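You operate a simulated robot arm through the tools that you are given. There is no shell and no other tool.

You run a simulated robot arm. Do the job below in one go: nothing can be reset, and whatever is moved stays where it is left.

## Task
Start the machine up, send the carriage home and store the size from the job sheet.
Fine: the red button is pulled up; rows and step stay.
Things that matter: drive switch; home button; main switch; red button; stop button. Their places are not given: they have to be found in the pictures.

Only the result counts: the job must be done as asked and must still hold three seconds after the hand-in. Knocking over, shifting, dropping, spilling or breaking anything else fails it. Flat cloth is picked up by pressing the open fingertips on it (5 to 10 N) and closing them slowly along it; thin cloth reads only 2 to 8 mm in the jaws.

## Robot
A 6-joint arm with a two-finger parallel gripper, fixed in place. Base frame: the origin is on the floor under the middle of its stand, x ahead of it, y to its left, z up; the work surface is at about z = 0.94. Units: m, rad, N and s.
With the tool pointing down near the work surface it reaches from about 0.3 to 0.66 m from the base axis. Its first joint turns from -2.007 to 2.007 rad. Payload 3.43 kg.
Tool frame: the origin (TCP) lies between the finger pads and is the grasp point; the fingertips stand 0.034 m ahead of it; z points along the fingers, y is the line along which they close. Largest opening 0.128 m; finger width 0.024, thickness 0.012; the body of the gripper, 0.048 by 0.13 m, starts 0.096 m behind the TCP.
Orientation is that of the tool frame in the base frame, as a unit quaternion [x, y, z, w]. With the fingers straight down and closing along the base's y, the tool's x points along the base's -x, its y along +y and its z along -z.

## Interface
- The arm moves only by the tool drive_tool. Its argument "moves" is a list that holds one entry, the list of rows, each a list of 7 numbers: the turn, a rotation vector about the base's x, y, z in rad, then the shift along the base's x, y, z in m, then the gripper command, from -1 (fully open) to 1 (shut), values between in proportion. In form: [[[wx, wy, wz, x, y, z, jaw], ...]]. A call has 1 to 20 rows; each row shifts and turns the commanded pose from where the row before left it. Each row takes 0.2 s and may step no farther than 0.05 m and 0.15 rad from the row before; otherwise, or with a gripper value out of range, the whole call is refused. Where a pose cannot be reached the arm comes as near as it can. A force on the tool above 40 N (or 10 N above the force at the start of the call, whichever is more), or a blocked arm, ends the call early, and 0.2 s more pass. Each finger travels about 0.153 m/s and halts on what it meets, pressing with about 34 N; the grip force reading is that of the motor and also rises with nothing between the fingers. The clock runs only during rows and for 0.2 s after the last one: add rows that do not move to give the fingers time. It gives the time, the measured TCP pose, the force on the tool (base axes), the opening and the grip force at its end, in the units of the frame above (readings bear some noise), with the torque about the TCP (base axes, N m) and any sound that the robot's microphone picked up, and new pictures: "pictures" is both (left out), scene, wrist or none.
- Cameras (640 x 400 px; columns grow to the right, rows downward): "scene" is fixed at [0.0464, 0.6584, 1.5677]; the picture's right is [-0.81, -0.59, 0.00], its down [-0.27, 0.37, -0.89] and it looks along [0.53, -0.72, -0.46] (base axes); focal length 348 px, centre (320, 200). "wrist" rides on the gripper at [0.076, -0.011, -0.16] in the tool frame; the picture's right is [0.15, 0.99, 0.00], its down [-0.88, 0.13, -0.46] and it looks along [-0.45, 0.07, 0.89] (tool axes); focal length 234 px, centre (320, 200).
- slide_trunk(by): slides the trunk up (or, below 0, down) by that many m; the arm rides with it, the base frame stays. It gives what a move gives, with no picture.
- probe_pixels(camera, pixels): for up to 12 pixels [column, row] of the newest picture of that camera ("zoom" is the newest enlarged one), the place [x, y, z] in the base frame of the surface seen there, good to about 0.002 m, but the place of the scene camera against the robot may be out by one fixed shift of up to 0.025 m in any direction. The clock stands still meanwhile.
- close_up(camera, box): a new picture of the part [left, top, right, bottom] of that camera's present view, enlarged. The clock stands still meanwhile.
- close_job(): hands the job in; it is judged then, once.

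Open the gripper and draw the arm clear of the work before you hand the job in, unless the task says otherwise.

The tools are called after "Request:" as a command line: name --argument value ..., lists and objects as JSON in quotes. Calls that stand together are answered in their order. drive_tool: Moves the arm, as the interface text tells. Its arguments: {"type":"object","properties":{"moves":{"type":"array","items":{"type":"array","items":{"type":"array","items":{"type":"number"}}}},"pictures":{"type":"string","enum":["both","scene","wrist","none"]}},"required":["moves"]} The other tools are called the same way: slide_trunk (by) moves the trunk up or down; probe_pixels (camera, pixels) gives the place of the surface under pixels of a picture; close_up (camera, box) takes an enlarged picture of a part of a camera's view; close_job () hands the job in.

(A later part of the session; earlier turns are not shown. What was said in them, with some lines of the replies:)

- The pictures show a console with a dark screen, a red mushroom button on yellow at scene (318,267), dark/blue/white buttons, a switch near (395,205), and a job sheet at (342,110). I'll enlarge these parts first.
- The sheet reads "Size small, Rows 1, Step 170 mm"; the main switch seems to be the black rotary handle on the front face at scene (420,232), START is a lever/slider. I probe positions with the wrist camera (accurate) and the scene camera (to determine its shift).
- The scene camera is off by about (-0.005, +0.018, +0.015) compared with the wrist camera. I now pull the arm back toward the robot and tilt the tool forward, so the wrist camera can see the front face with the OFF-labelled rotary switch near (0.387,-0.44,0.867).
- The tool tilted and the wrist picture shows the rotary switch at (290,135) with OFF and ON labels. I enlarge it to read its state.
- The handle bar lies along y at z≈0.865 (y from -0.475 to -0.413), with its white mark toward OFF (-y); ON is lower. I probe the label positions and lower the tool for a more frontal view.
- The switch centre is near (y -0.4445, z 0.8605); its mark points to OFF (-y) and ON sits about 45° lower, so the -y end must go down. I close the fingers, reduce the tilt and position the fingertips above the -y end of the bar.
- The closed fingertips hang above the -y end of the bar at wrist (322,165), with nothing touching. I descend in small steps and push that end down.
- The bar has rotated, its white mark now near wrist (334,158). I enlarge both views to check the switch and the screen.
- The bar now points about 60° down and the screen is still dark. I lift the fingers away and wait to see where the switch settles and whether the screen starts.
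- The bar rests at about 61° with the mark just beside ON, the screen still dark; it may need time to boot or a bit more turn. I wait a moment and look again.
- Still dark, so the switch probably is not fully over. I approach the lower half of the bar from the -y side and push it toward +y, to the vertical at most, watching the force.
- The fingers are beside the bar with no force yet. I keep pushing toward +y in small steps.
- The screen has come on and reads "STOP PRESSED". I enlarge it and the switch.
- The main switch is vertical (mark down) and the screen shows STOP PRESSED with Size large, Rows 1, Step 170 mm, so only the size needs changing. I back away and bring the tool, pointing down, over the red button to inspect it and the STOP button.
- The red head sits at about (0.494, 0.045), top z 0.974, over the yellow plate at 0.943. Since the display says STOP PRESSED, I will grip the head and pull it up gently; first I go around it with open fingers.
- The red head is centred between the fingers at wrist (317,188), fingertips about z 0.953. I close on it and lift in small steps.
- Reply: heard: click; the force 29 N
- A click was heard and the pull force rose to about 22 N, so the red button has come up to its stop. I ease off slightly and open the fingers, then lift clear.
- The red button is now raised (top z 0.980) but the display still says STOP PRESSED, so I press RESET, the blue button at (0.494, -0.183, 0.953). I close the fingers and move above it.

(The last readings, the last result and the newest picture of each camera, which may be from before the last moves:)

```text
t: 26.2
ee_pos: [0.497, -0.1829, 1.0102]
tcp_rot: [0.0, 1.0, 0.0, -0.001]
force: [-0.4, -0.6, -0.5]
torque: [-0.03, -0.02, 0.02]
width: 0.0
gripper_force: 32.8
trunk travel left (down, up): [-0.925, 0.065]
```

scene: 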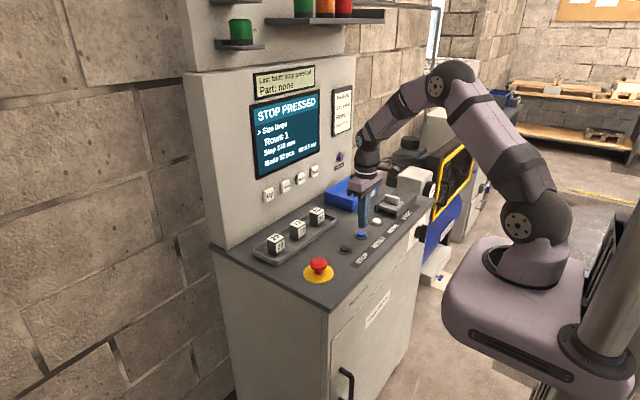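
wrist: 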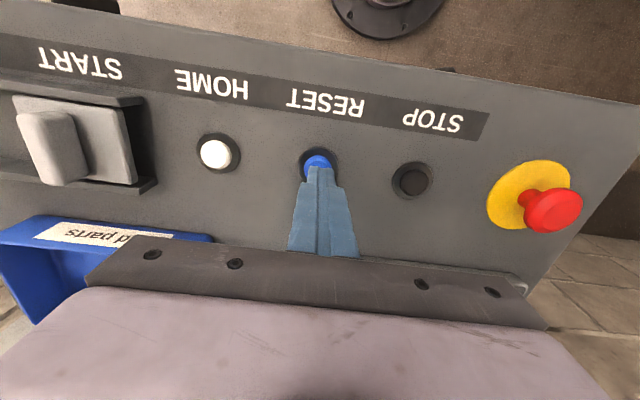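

The fingertips are right above the blue RESET button at wrist (318,165). I press it down in 2 mm steps and lift off again.

Request:
drive_tool --moves '[[[0, 0, 0, -0.002, 0, -0.019, 1], [0, 0, 0, 0, 0, -0.003, 1], [0, 0, 0, 0, 0, -0.003, 1], [0, 0, 0, 0, 0, -0.002, 1], [0, 0, 0, 0, 0, -0.002, 1], [0, 0, 0, 0, 0, 0, 1]]]' --pictures "scene"

```text
t: 27.6
ee_pos: [0.4934, -0.1818, 0.9807]
tcp_rot: [0.0, 1.0, -0.001, 0.001]
force: [-1.1, -2.1, 7.9]
torque: [-0.02, -0.02, -0.03]
width: 0.0
gripper_force: 32.7
trunk travel left (down, up): [-0.925, 0.065]
heard: click
```

scene: 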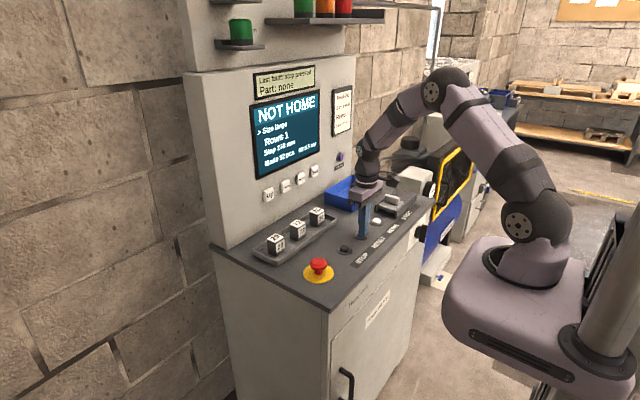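

The click came and the display now reads NOT HOME. I lift off and look around for the drive switch before pressing HOME.

Request:
drive_tool --moves '[[[0, 0, 0, 0, 0, 0.02, 1], [0, 0, 0, 0, 0, 0.04, 1], [0, 0, 0, -0.04, 0.02, 0.02, 1], [0, 0, 0, -0.04, 0.02, 0.02, 1], [0, 0, 0, 0, 0, 0, 1]]]' --pictures "both"

Request:
close_up --camera "scene" --box '[420, 60, 520, 200]'

Request:
close_up --camera "scene" --box '[410, 200, 500, 300]'

Request:
close_up --camera "scene" --box '[370, 170, 450, 230]'

Request:
close_up --camera "scene" --box '[180, 0, 380, 70]'

Request:
close_up --camera "scene" --box '[240, 60, 330, 190]'

```text
t: 28.8
ee_pos: [0.4154, -0.1438, 1.0776]
tcp_rot: [0.0, 1.0, 0.0, -0.001]
force: [-0.6, -0.6, -0.5]
torque: [0.02, 0.02, 0.01]
width: 0.0
gripper_force: 33.4
trunk travel left (down, up): [-0.925, 0.065]
```

scene: 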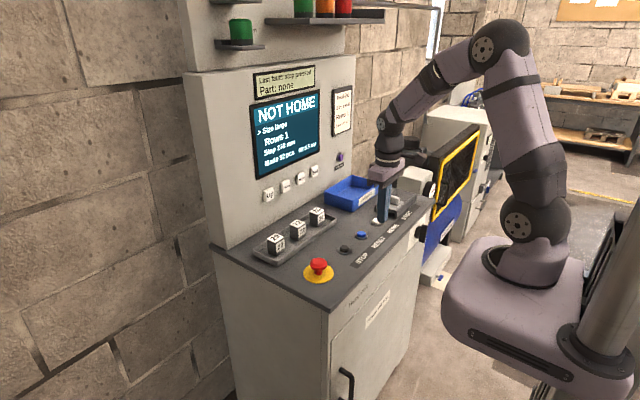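
wrist: 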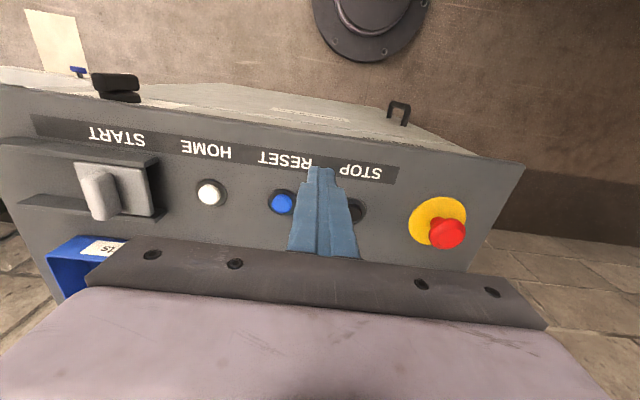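

```text
2.86 times, centred on (470, 130) of scene
```

zoom: 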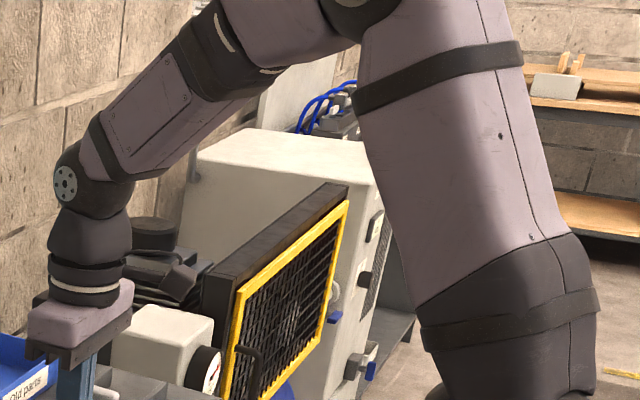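

```text
4.00 times, centred on (455, 250) of scene
```

zoom: 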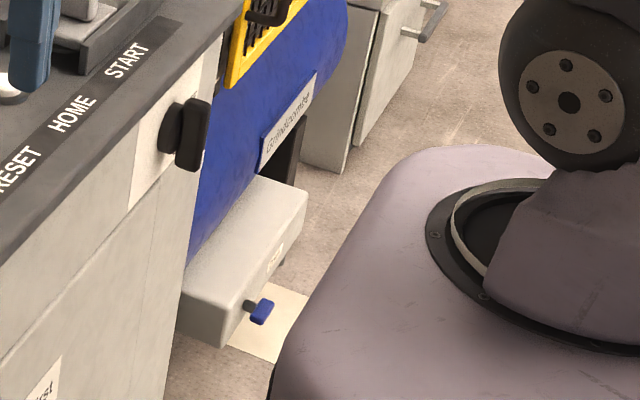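

```text
6.67 times, centred on (410, 200) of scene
```

zoom: 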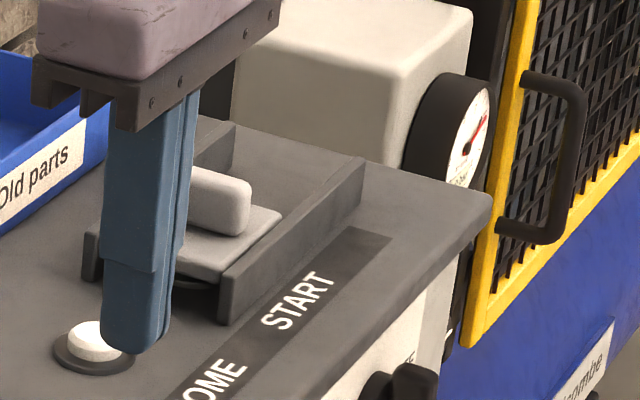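

```text
3.20 times, centred on (280, 35) of scene
```

zoom: 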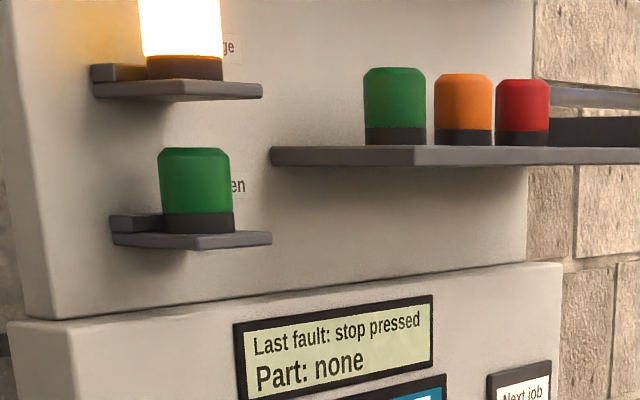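

```text
3.08 times, centred on (285, 125) of scene
```

zoom: 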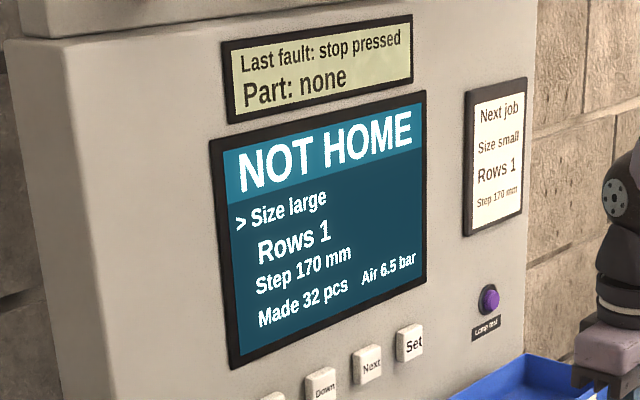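

The display reads NOT HOME, the orange lamp is lit, and the START button seems hidden under a sliding cover. I probe where the neighbouring cabinets are and then turn the wrist camera toward them to look for the drive switch.

Request:
probe_pixels --camera "scene" --pixels '[[450, 120], [485, 150], [487, 190], [455, 180], [440, 278], [410, 180], [430, 180], [480, 215], [474, 172]]'

Request:
drive_tool --moves '[[[0, 0, -0.14, -0.01, -0.02, 0.02, 1], [0, 0, -0.14, -0.01, -0.02, 0.02, 1], [0, 0, -0.14, -0.01, -0.02, 0.02, 1], [0, 0, -0.14, -0.01, -0.02, 0.02, 1], [0, 0, -0.14, -0.01, -0.02, 0.02, 1], [0, 0, -0.14, -0.01, -0.02, 0.02, 1], [0, 0, -0.14, 0, -0.02, 0, 1], [0, 0, -0.14, 0, -0.02, 0, 1], [0, 0, -0.14, 0, 0, 0, 1], [0, 0, -0.14, 0, 0, 0, 1], [-0.14, 0, 0, 0, 0, 0, 1], [-0.14, 0, 0, 0, 0, 0, 1], [-0.14, 0, 0, 0, 0, 0, 1], [-0.14, 0, 0, 0, 0, 0, 1], [0, 0, 0, 0, 0, 0, 1]]]' --pictures "both"

```text
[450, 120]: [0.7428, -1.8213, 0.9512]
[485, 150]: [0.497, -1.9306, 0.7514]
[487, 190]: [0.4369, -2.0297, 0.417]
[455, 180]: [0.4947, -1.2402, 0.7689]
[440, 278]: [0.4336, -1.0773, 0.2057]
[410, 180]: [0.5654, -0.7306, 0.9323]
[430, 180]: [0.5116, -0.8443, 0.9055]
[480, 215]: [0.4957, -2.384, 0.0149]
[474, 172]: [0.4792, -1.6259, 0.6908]
```

```text
t: 32.0
ee_pos: [0.3543, -0.3021, 1.1994]
tcp_rot: [0.619, 0.735, -0.211, 0.178]
force: [-0.1, 0.4, 0.1]
torque: [-0.02, 0.0, 0.0]
width: 0.0
gripper_force: 33.2
trunk travel left (down, up): [-0.925, 0.065]
```

scene: 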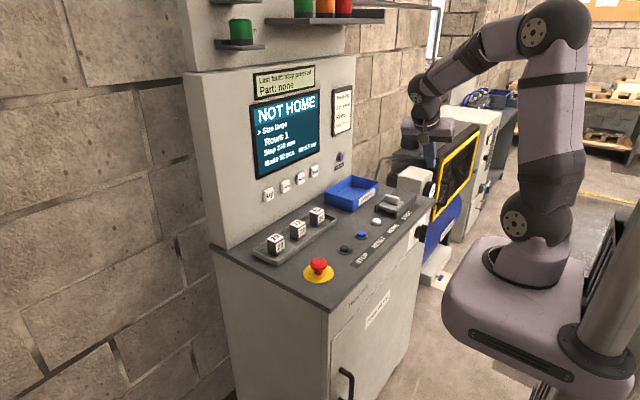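
wrist: 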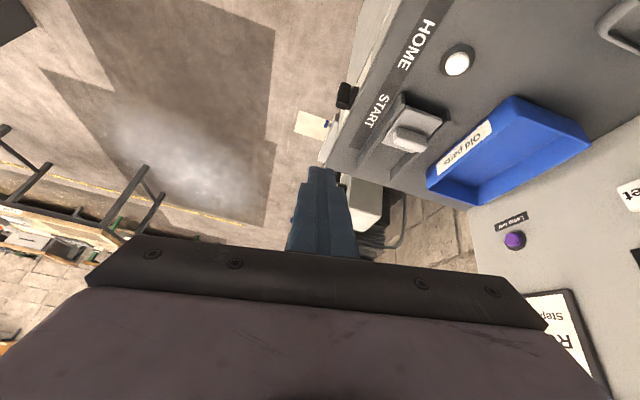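

The white cabinet is at y≈-1.8 and out of reach, so the drive switch must be near. I enlarge the present wrist and scene views to check the surroundings of the console.

Request:
close_up --camera "wrist" --box '[280, 40, 480, 260]'

Request:
close_up --camera "scene" --box '[440, 90, 520, 240]'

Request:
close_up --camera "scene" --box '[375, 175, 435, 220]'

```text
1.82 times, centred on (380, 150) of wrist
```

zoom: 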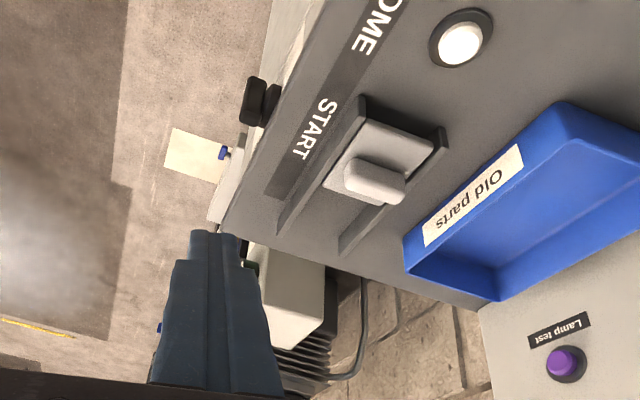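

```text
2.67 times, centred on (480, 165) of scene
```

zoom: 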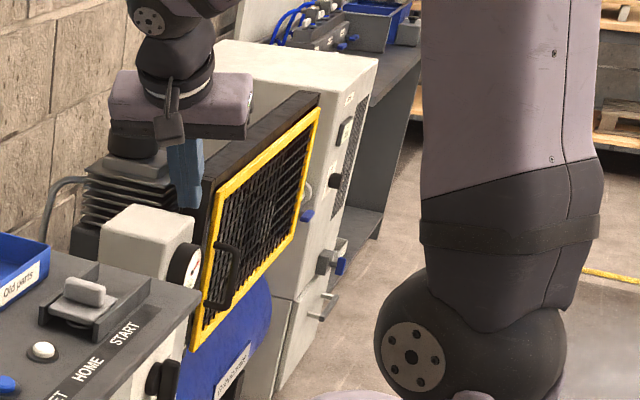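

```text
8.89 times, centred on (405, 198) of scene
```

zoom: 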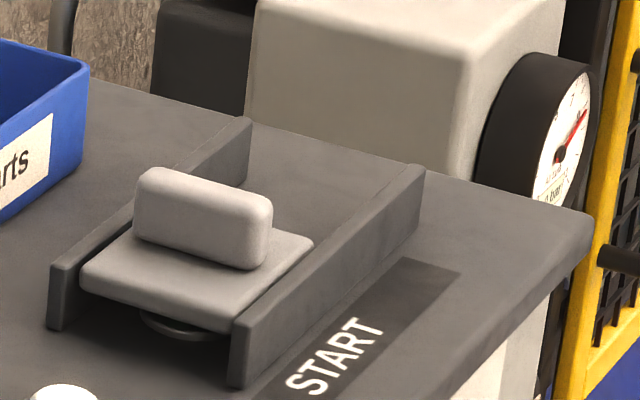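

The START button sits under a sliding cover; no other drive switch is visible yet. I restore the tool to straight down and go above the HOME button (0.495, -0.282).

Request:
drive_tool --moves '[[[0.14, 0, 0, 0, 0, 0, 1], [0.14, 0, 0, 0, 0, 0, 1], [0.14, 0, 0, 0, 0, 0, 1], [0.14, 0, 0, 0, 0, 0, 1], [0, 0, 0.14, 0.014, 0.002, -0.016, 1], [0, 0, 0.14, 0.014, 0.002, -0.016, 1], [0, 0, 0.14, 0.014, 0.002, -0.016, 1], [0, 0, 0.14, 0.014, 0.002, -0.016, 1], [0, 0, 0.14, 0.014, 0.002, -0.016, 1], [0, 0, 0.14, 0.014, 0.002, -0.016, 1], [0, 0, 0.14, 0.014, 0.002, -0.016, 1], [0, 0, 0.14, 0.014, 0.002, -0.016, 1], [0, 0, 0.14, 0.014, 0.002, -0.016, 1], [0, 0, 0.14, 0.014, 0.002, -0.016, 1], [0, 0, 0, 0, 0, -0.02, 1], [0, 0, 0, 0, 0, 0, 1]]]' --pictures "both"

```text
t: 35.4
ee_pos: [0.4957, -0.2816, 1.0209]
tcp_rot: [-0.001, 1.0, -0.001, 0.0]
force: [0.7, 1.0, 0.6]
torque: [0.01, -0.03, 0.0]
width: 0.0001
gripper_force: 33.0
trunk travel left (down, up): [-0.925, 0.065]
```

scene: 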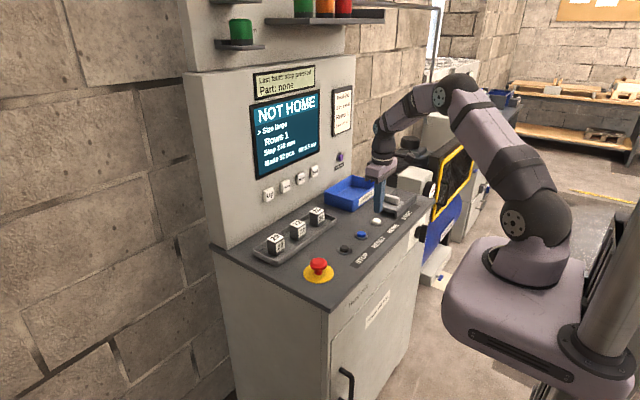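
wrist: 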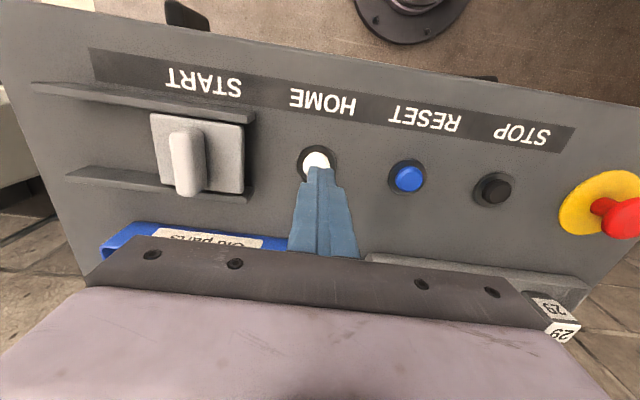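

The fingertips are above the white HOME button at wrist (316,162). I press it as I did RESET.

Request:
drive_tool --moves '[[[0, 0, 0, -0.001, -0.001, -0.03, 1], [0, 0, 0, 0, 0, -0.003, 1], [0, 0, 0, 0, 0, -0.003, 1], [0, 0, 0, 0, 0, -0.002, 1], [0, 0, 0, 0, 0, -0.002, 1], [0, 0, 0, 0, 0, 0, 1]]]' --pictures "scene"

Request:
close_up --camera "scene" --box '[240, 60, 330, 190]'

```text
t: 36.8
ee_pos: [0.4939, -0.2832, 0.9811]
tcp_rot: [0.0, 1.0, -0.001, 0.002]
force: [2.2, 1.9, 12.2]
torque: [0.08, -0.09, 0.04]
width: 0.0
gripper_force: 33.1
trunk travel left (down, up): [-0.925, 0.065]
heard: click
```

scene: 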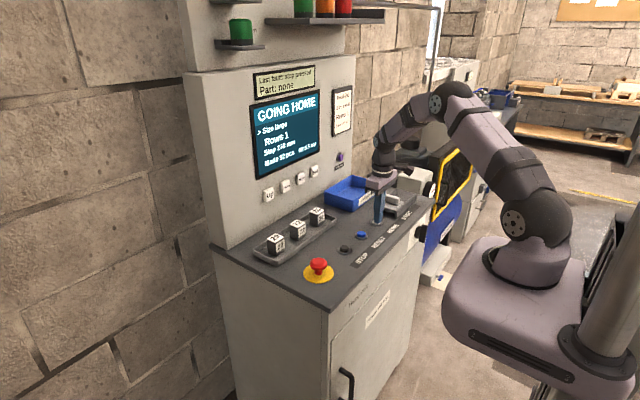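

```text
3.08 times, centred on (285, 125) of scene
```

zoom: 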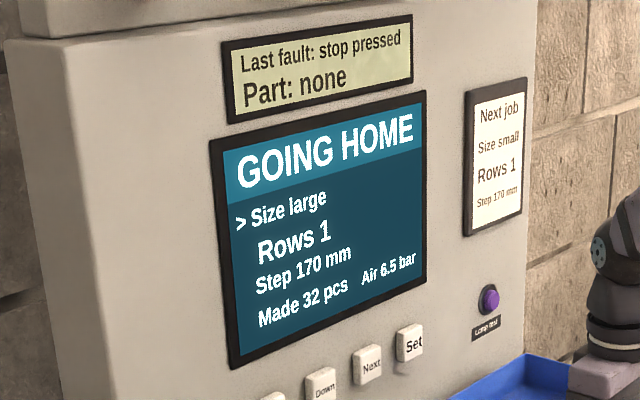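

The display says GOING HOME. I lift off gently and watch whether the carriage carries on to home.

Request:
drive_tool --moves '[[[0, 0, 0, 0, 0, 0, 1], [0, 0, 0, 0, 0, 0, 1], [0, 0, 0, 0, 0, 0, 1], [0, 0, 0, 0, 0, 0.02, 1], [0, 0, 0, 0, 0, 0.03, 1], [0, 0, 0, -0.03, 0, 0.03, 1], [0, 0, 0, 0, 0, 0, 1]]]' --pictures "both"

Request:
close_up --camera "scene" --box '[240, 60, 330, 190]'

```text
t: 38.4
ee_pos: [0.4652, -0.2794, 1.0591]
tcp_rot: [0.0, 1.0, 0.0, -0.001]
force: [-0.1, -1.0, 0.3]
torque: [0.01, 0.05, 0.02]
width: 0.0001
gripper_force: 32.6
trunk travel left (down, up): [-0.925, 0.065]
```

scene: 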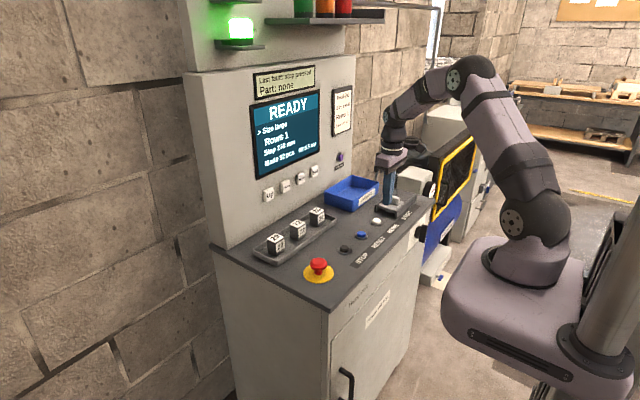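
wrist: 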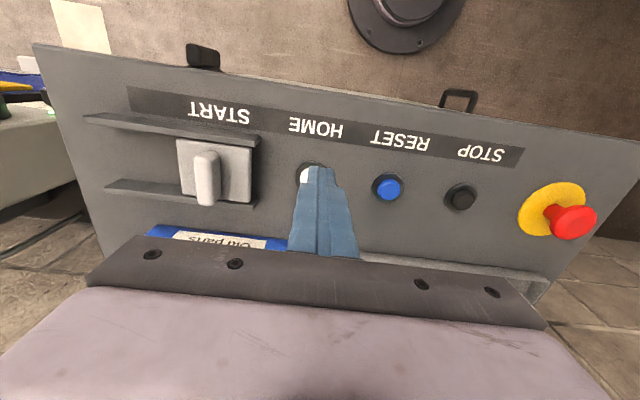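

```text
3.08 times, centred on (285, 125) of scene
```

zoom: 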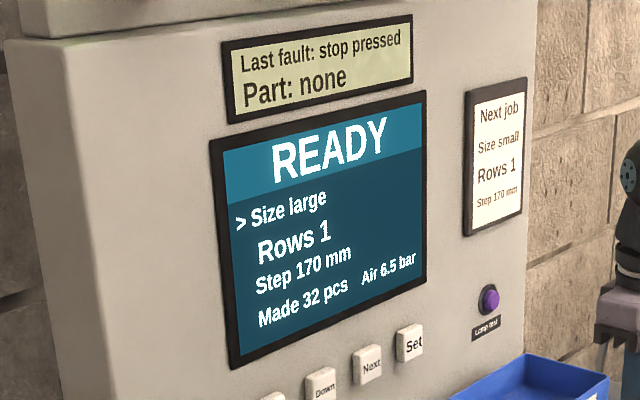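

The display shows READY with the green lamp lit, so the carriage is home. Now I set the size: I tilt the tool forward and go in front of the panel keys (Down near (0.765, -0.144, 1.062)) to look at them closely.

Request:
drive_tool --moves '[[[0, -0.131, 0, 0.0, 0.017, 0.02, 1], [0, -0.131, 0, 0.0, 0.017, 0.02, 1], [0, -0.131, 0, 0.01, 0.017, 0.02, 1], [0, -0.131, 0, 0.02, 0.017, 0.02, 1], [0, -0.131, 0, 0.02, 0.017, 0.01, 1], [0, -0.131, 0, 0.03, 0.017, 0.0, 1], [0, -0.131, 0, 0.03, 0.017, 0, 1], [0, -0.133, 0, 0.03, 0.017, 0, 1], [0, 0, 0, 0.02, 0, -0.02, 1], [0, 0, 0, 0.02, 0, -0.02, 1], [0, 0, 0, 0, 0, -0.02, 1], [0, 0, 0, 0, 0, 0, 1]]]' --pictures "both"

```text
t: 41.0
ee_pos: [0.6432, -0.1479, 1.0897]
tcp_rot: [0.0, 0.865, 0.0, 0.502]
force: [0.1, 0.0, 0.1]
torque: [-0.02, 0.01, 0.01]
width: 0.0002
gripper_force: 33.4
trunk travel left (down, up): [-0.925, 0.065]
```

scene: 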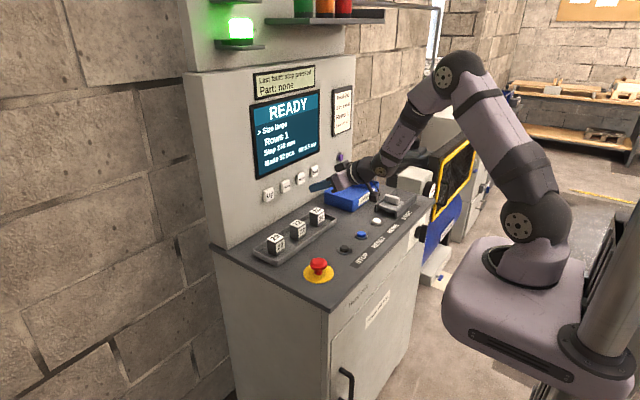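
wrist: 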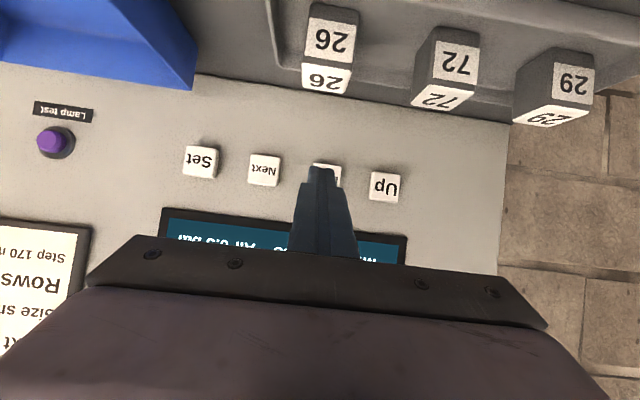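

The keys Set, Next, Down (behind the fingertips) and Up appear at wrist (200,162), (264,170), (326,175), (385,186). I probe them for exact places.

Request:
probe_pixels --camera "wrist" --pixels '[[200, 162], [264, 170], [326, 167], [336, 176], [385, 186], [385, 176], [385, 197], [350, 180], [295, 190], [264, 158], [264, 184]]'

Request:
close_up --camera "wrist" --box '[170, 130, 430, 270]'

```text
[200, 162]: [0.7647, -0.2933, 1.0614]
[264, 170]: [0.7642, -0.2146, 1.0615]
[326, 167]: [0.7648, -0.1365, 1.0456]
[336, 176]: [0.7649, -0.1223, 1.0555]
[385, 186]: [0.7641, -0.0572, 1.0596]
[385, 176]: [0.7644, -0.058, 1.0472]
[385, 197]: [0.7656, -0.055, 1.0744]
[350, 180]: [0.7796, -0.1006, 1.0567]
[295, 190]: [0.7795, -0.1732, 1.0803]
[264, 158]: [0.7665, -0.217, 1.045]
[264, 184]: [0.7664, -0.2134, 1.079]
```

```text
2.46 times, centred on (300, 200) of wrist
```

zoom: 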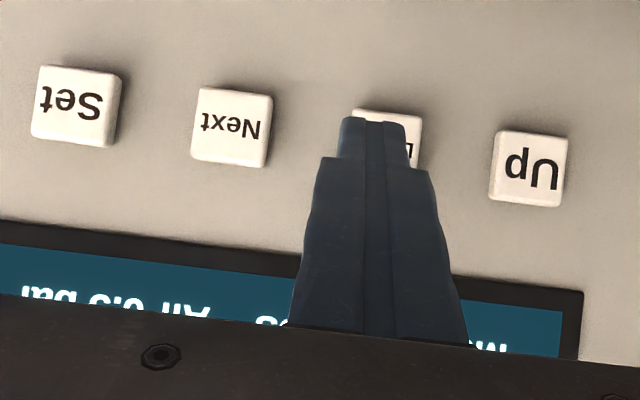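

Down's centre is at about (0.765, -0.136, 1.061), the face 15 mm behind. I bring the fingertips to it and press in small steps along +x.

Request:
drive_tool --moves '[[[0, 0, 0, 0.03, 0.006, -0.011, 1], [0, 0, 0, 0.03, 0.006, -0.011, 1], [0, 0, 0, 0.015, 0, 0, 1], [0, 0, 0, 0.006, 0, 0, 1], [0, 0, 0, 0.003, 0, 0, 1], [0, 0, 0, 0.003, 0, 0, 1], [0, 0, 0, 0.002, 0, 0, 1], [0, 0, 0, 0, 0, 0, 1]]]' --pictures "both"

Request:
close_up --camera "scene" --box '[240, 60, 340, 210]'

```text
t: 42.8
ee_pos: [0.7314, -0.1351, 1.0695]
tcp_rot: [-0.001, 0.865, 0.0, 0.501]
force: [-1.9, 0.8, 0.5]
torque: [0.02, 0.02, -0.03]
width: 0.0001
gripper_force: 32.5
trunk travel left (down, up): [-0.925, 0.065]
```

scene: 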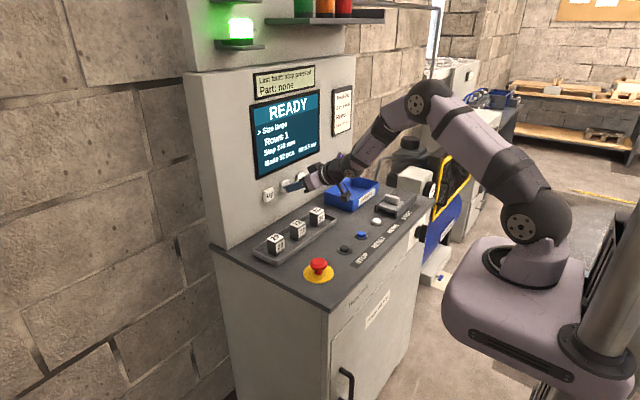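
wrist: 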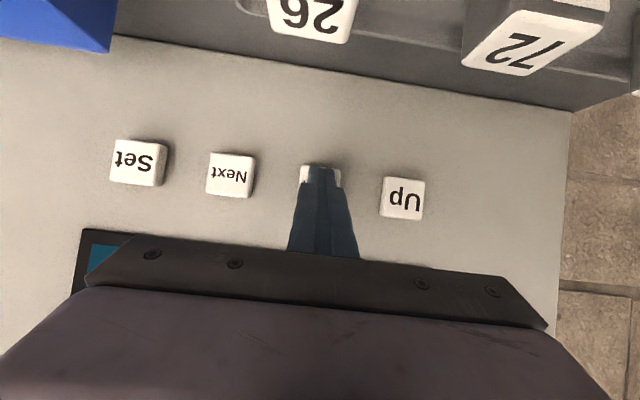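

```text
2.67 times, centred on (290, 135) of scene
```

zoom: 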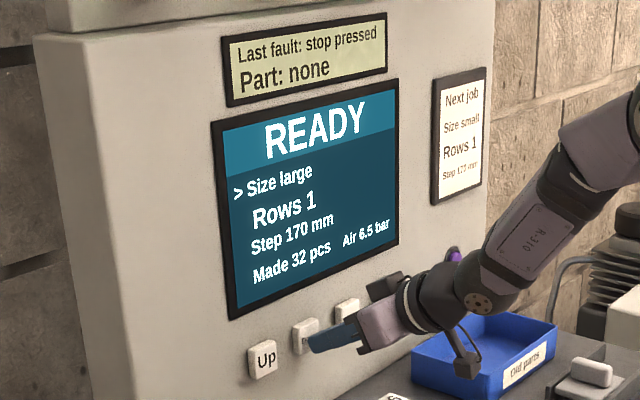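

The key is only lightly touched (about 2 N) and the display is unchanged. I press a few millimetres further.

Request:
drive_tool --moves '[[[0, 0, 0, 0.002, 0, 0, 1], [0, 0, 0, 0.002, 0, 0, 1], [0, 0, 0, 0.002, 0, 0, 1], [0, 0, 0, 0, 0, 0, 1]]]' --pictures "scene"

Request:
close_up --camera "scene" --box '[240, 60, 340, 210]'

```text
t: 43.8
ee_pos: [0.7355, -0.1358, 1.0678]
tcp_rot: [0.001, 0.866, 0.0, 0.501]
force: [-10.2, -1.6, -0.8]
torque: [-0.03, 0.06, -0.04]
width: 0.0
gripper_force: 32.9
trunk travel left (down, up): [-0.925, 0.065]
heard: click
```

scene: 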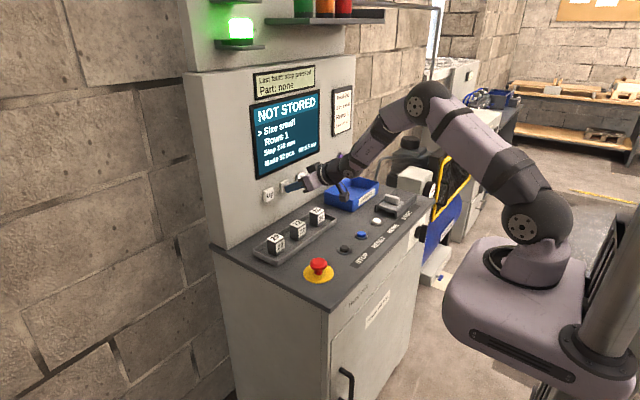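

```text
2.67 times, centred on (290, 135) of scene
```

zoom: 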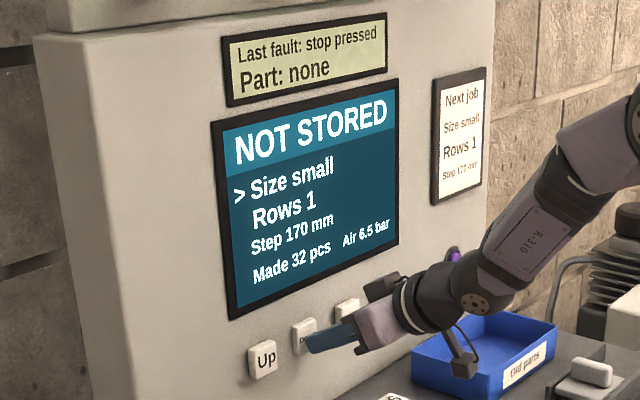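

The display now shows "NOT STORED, Size small, Rows 1, Step 170 mm". I back off and go in front of the Set key at (0.7645, -0.294, 1.0615).

Request:
drive_tool --moves '[[[0, 0, 0, -0.02, 0, 0, 1], [0, 0, 0, -0.03, 0, 0, 1], [0, 0, 0, 0, -0.04, 0, 1], [0, 0, 0, 0, -0.04, 0, 1], [0, 0, 0, 0, -0.04, 0, 1], [0, 0, 0, 0, -0.038, 0, 1], [0, 0, 0, 0.02, 0, 0, 1], [0, 0, 0, 0, 0, 0, 1]]]' --pictures "both"

Request:
close_up --camera "scene" --box '[240, 60, 340, 210]'

```text
t: 45.6
ee_pos: [0.7055, -0.2941, 1.0676]
tcp_rot: [0.0, 0.865, 0.0, 0.502]
force: [-1.3, -0.2, -0.5]
torque: [0.04, -0.03, -0.02]
width: 0.0002
gripper_force: 33.0
trunk travel left (down, up): [-0.925, 0.065]
```

scene: 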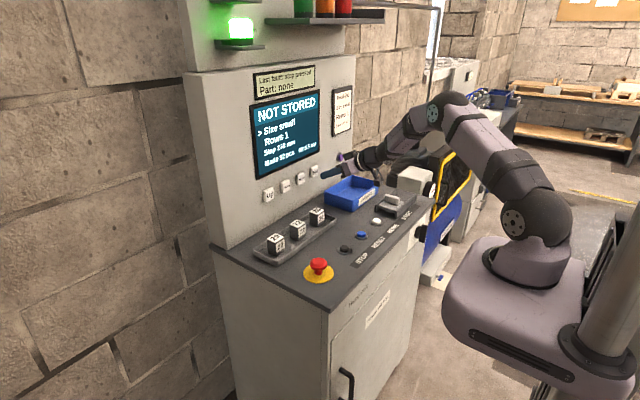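
wrist: 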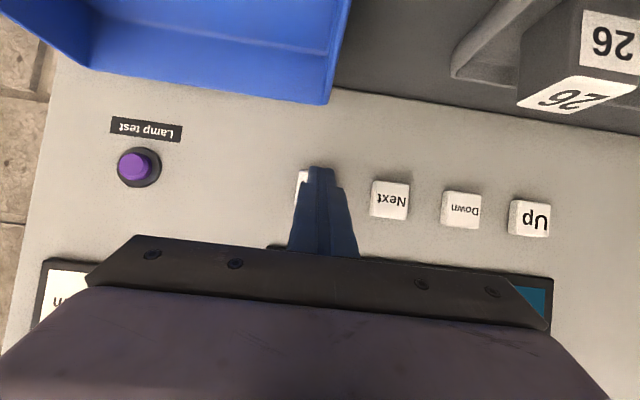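

```text
2.67 times, centred on (290, 135) of scene
```

zoom: 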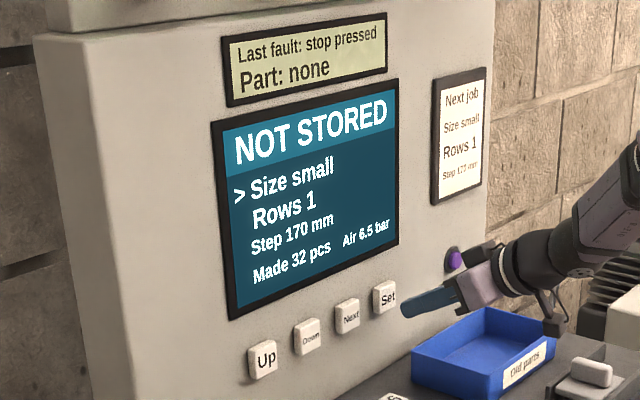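

The fingertips are in front of Set; I verify its exact position by probing the visible part at wrist (301,185) and neighbours.

Request:
probe_pixels --camera "wrist" --pixels '[[301, 185], [297, 190], [305, 175], [390, 200], [320, 172]]'

Request:
close_up --camera "wrist" --box '[260, 150, 420, 250]'

```text
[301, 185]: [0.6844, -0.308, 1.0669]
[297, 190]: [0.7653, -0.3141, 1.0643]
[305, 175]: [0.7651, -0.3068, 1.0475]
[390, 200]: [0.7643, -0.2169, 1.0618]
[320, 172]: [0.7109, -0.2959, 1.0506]
```

```text
4.00 times, centred on (340, 200) of wrist
```

zoom: 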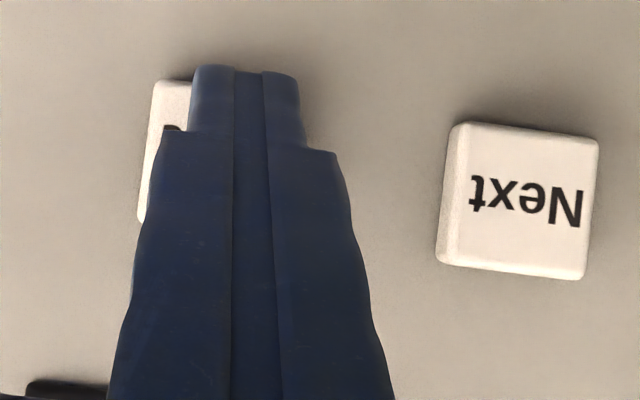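

Set spans y -0.314 to about -0.279, so the fingertips are well centred. I press it along +x.

Request:
drive_tool --moves '[[[0, 0, 0, 0.018, -0.002, 0, 1], [0, 0, 0, 0.005, 0, 0, 1], [0, 0, 0, 0.002, 0, 0, 1], [0, 0, 0, 0.002, 0, 0, 1], [0, 0, 0, 0.002, 0, 0, 1], [0, 0, 0, 0.002, 0, 0, 1], [0, 0, 0, 0, 0, 0, 1]]]' --pictures "scene"

Request:
close_up --camera "scene" --box '[240, 60, 340, 210]'

```text
t: 47.2
ee_pos: [0.7364, -0.2961, 1.0676]
tcp_rot: [0.0, 0.866, 0.0, 0.5]
force: [-18.9, 4.9, -3.5]
torque: [0.0, 0.27, 0.12]
width: 0.0
gripper_force: 32.6
trunk travel left (down, up): [-0.925, 0.065]
heard: click
```

scene: 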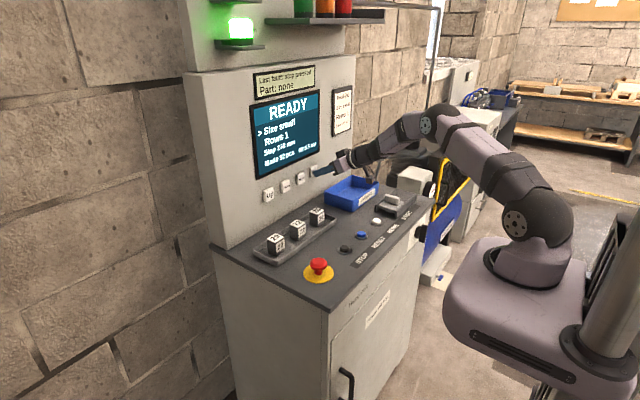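

```text
2.67 times, centred on (290, 135) of scene
```

zoom: 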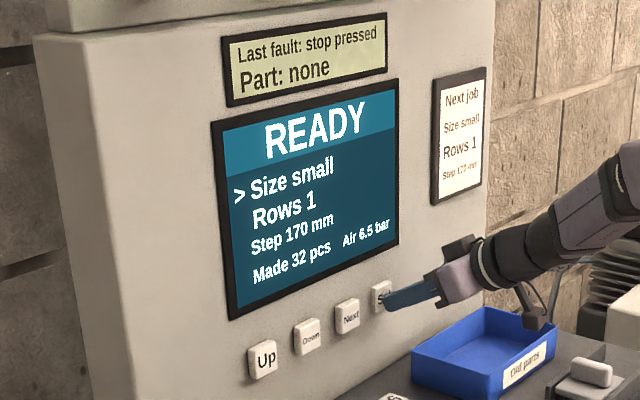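

The display shows READY with "Size small, Rows 1, Step 170 mm" after the Set click. I back off, raise the arm, turn the tool down and open the gripper clear of the console.

Request:
drive_tool --moves '[[[0, 0, 0, -0.02, 0, 0, 1], [0, 0, 0, -0.04, 0, 0, 1], [0, 0, 0, -0.04, 0, 0.02, 1], [0, 0.131, 0, -0.03, 0.015, 0.02, 1], [0, 0.131, 0, -0.03, 0.015, 0.02, 1], [0, 0.131, 0, -0.03, 0.015, 0.02, 1], [0, 0.131, 0, -0.03, 0.015, 0.02, 1], [0, 0.131, 0, -0.03, 0.015, 0.02, 1], [0, 0.131, 0, -0.03, 0.015, 0.02, 1], [0, 0.131, 0, -0.03, 0.015, 0.01, 1], [0, 0.133, 0, -0.02, 0.015, 0, 1], [0, 0, 0, 0, 0, 0, 0], [0, 0, 0, 0, 0, 0, -1], [0, 0, 0, 0, 0, 0, -1], [0, 0, 0, 0, 0, 0, -1]]]' --pictures "both"

Request:
close_up --camera "scene" --box '[240, 60, 340, 210]'

Request:
close_up --camera "scene" --box '[240, 170, 440, 300]'

Request:
close_up --camera "scene" --box '[180, 0, 380, 100]'

```text
t: 50.4
ee_pos: [0.4078, -0.174, 1.2157]
tcp_rot: [0.0, 1.0, 0.0, -0.001]
force: [-0.6, -0.2, -1.6]
torque: [0.0, 0.0, -0.01]
width: 0.128
gripper_force: 0.1
trunk travel left (down, up): [-0.925, 0.065]
```

scene: 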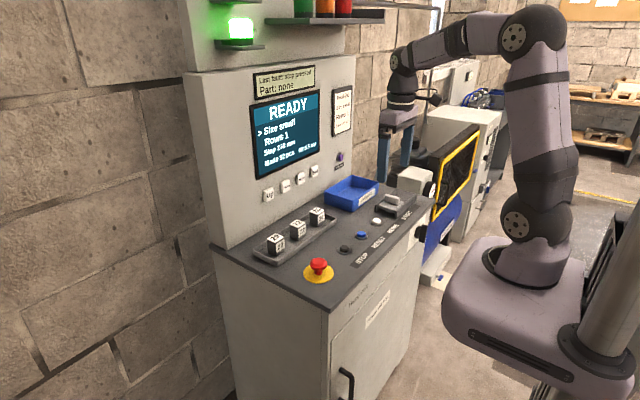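
wrist: 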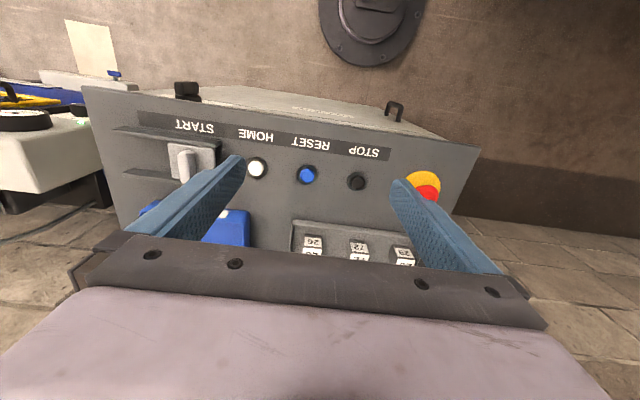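

```text
2.67 times, centred on (290, 135) of scene
```

zoom: 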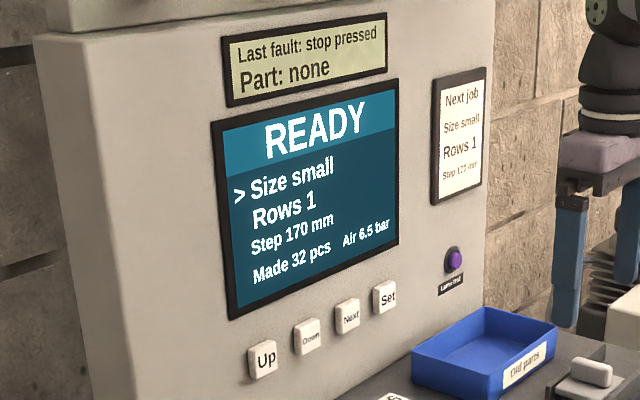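

```text
3.08 times, centred on (340, 235) of scene
```

zoom: 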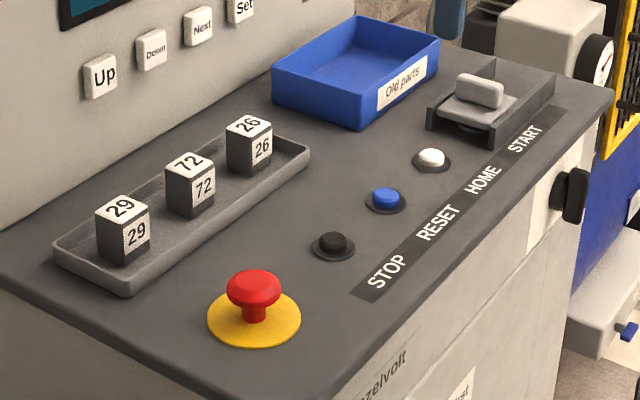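

```text
3.20 times, centred on (280, 50) of scene
```

zoom: 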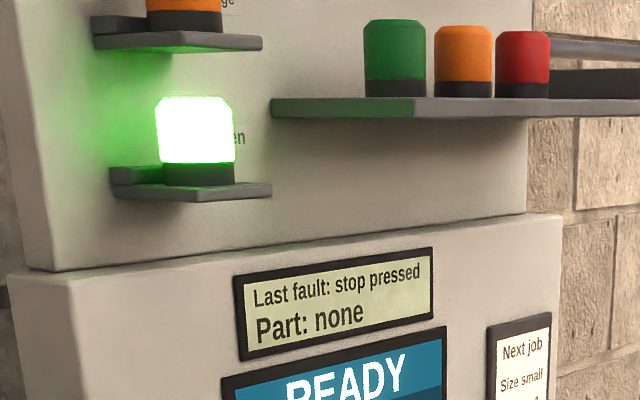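

All is settled: display READY with Size small, Rows 1, Step 170 mm, green lamp on, red button up, cover untouched, gripper open and clear. I hand the job in.

Request:
close_job

```text
The job is handed in.
```

The machine is on, the carriage is home, and size small is stored. When I handed in, the display read READY with Size small, Rows 1, Step 170 mm, and the green lamp was lit.

- **Start-up:** I turned the main switch to ON, and the screen came up with STOP PRESSED. I pulled the red button up until it clicked and pressed RESET, which changed the display to NOT HOME.
- **Home:** I pressed HOME. The display went through GOING HOME to READY.
- **Size:** I pressed Down once to change large to small, then Set to store it. Rows and step already matched the sheet, so I left them alone.

I found no separate drive switch within reach. The machine homed and reached READY without one. I left the covered START button alone because pressing it might have started a run. I also left the STOP button and everything else alone.

The gripper is open and the arm is clear of the console.
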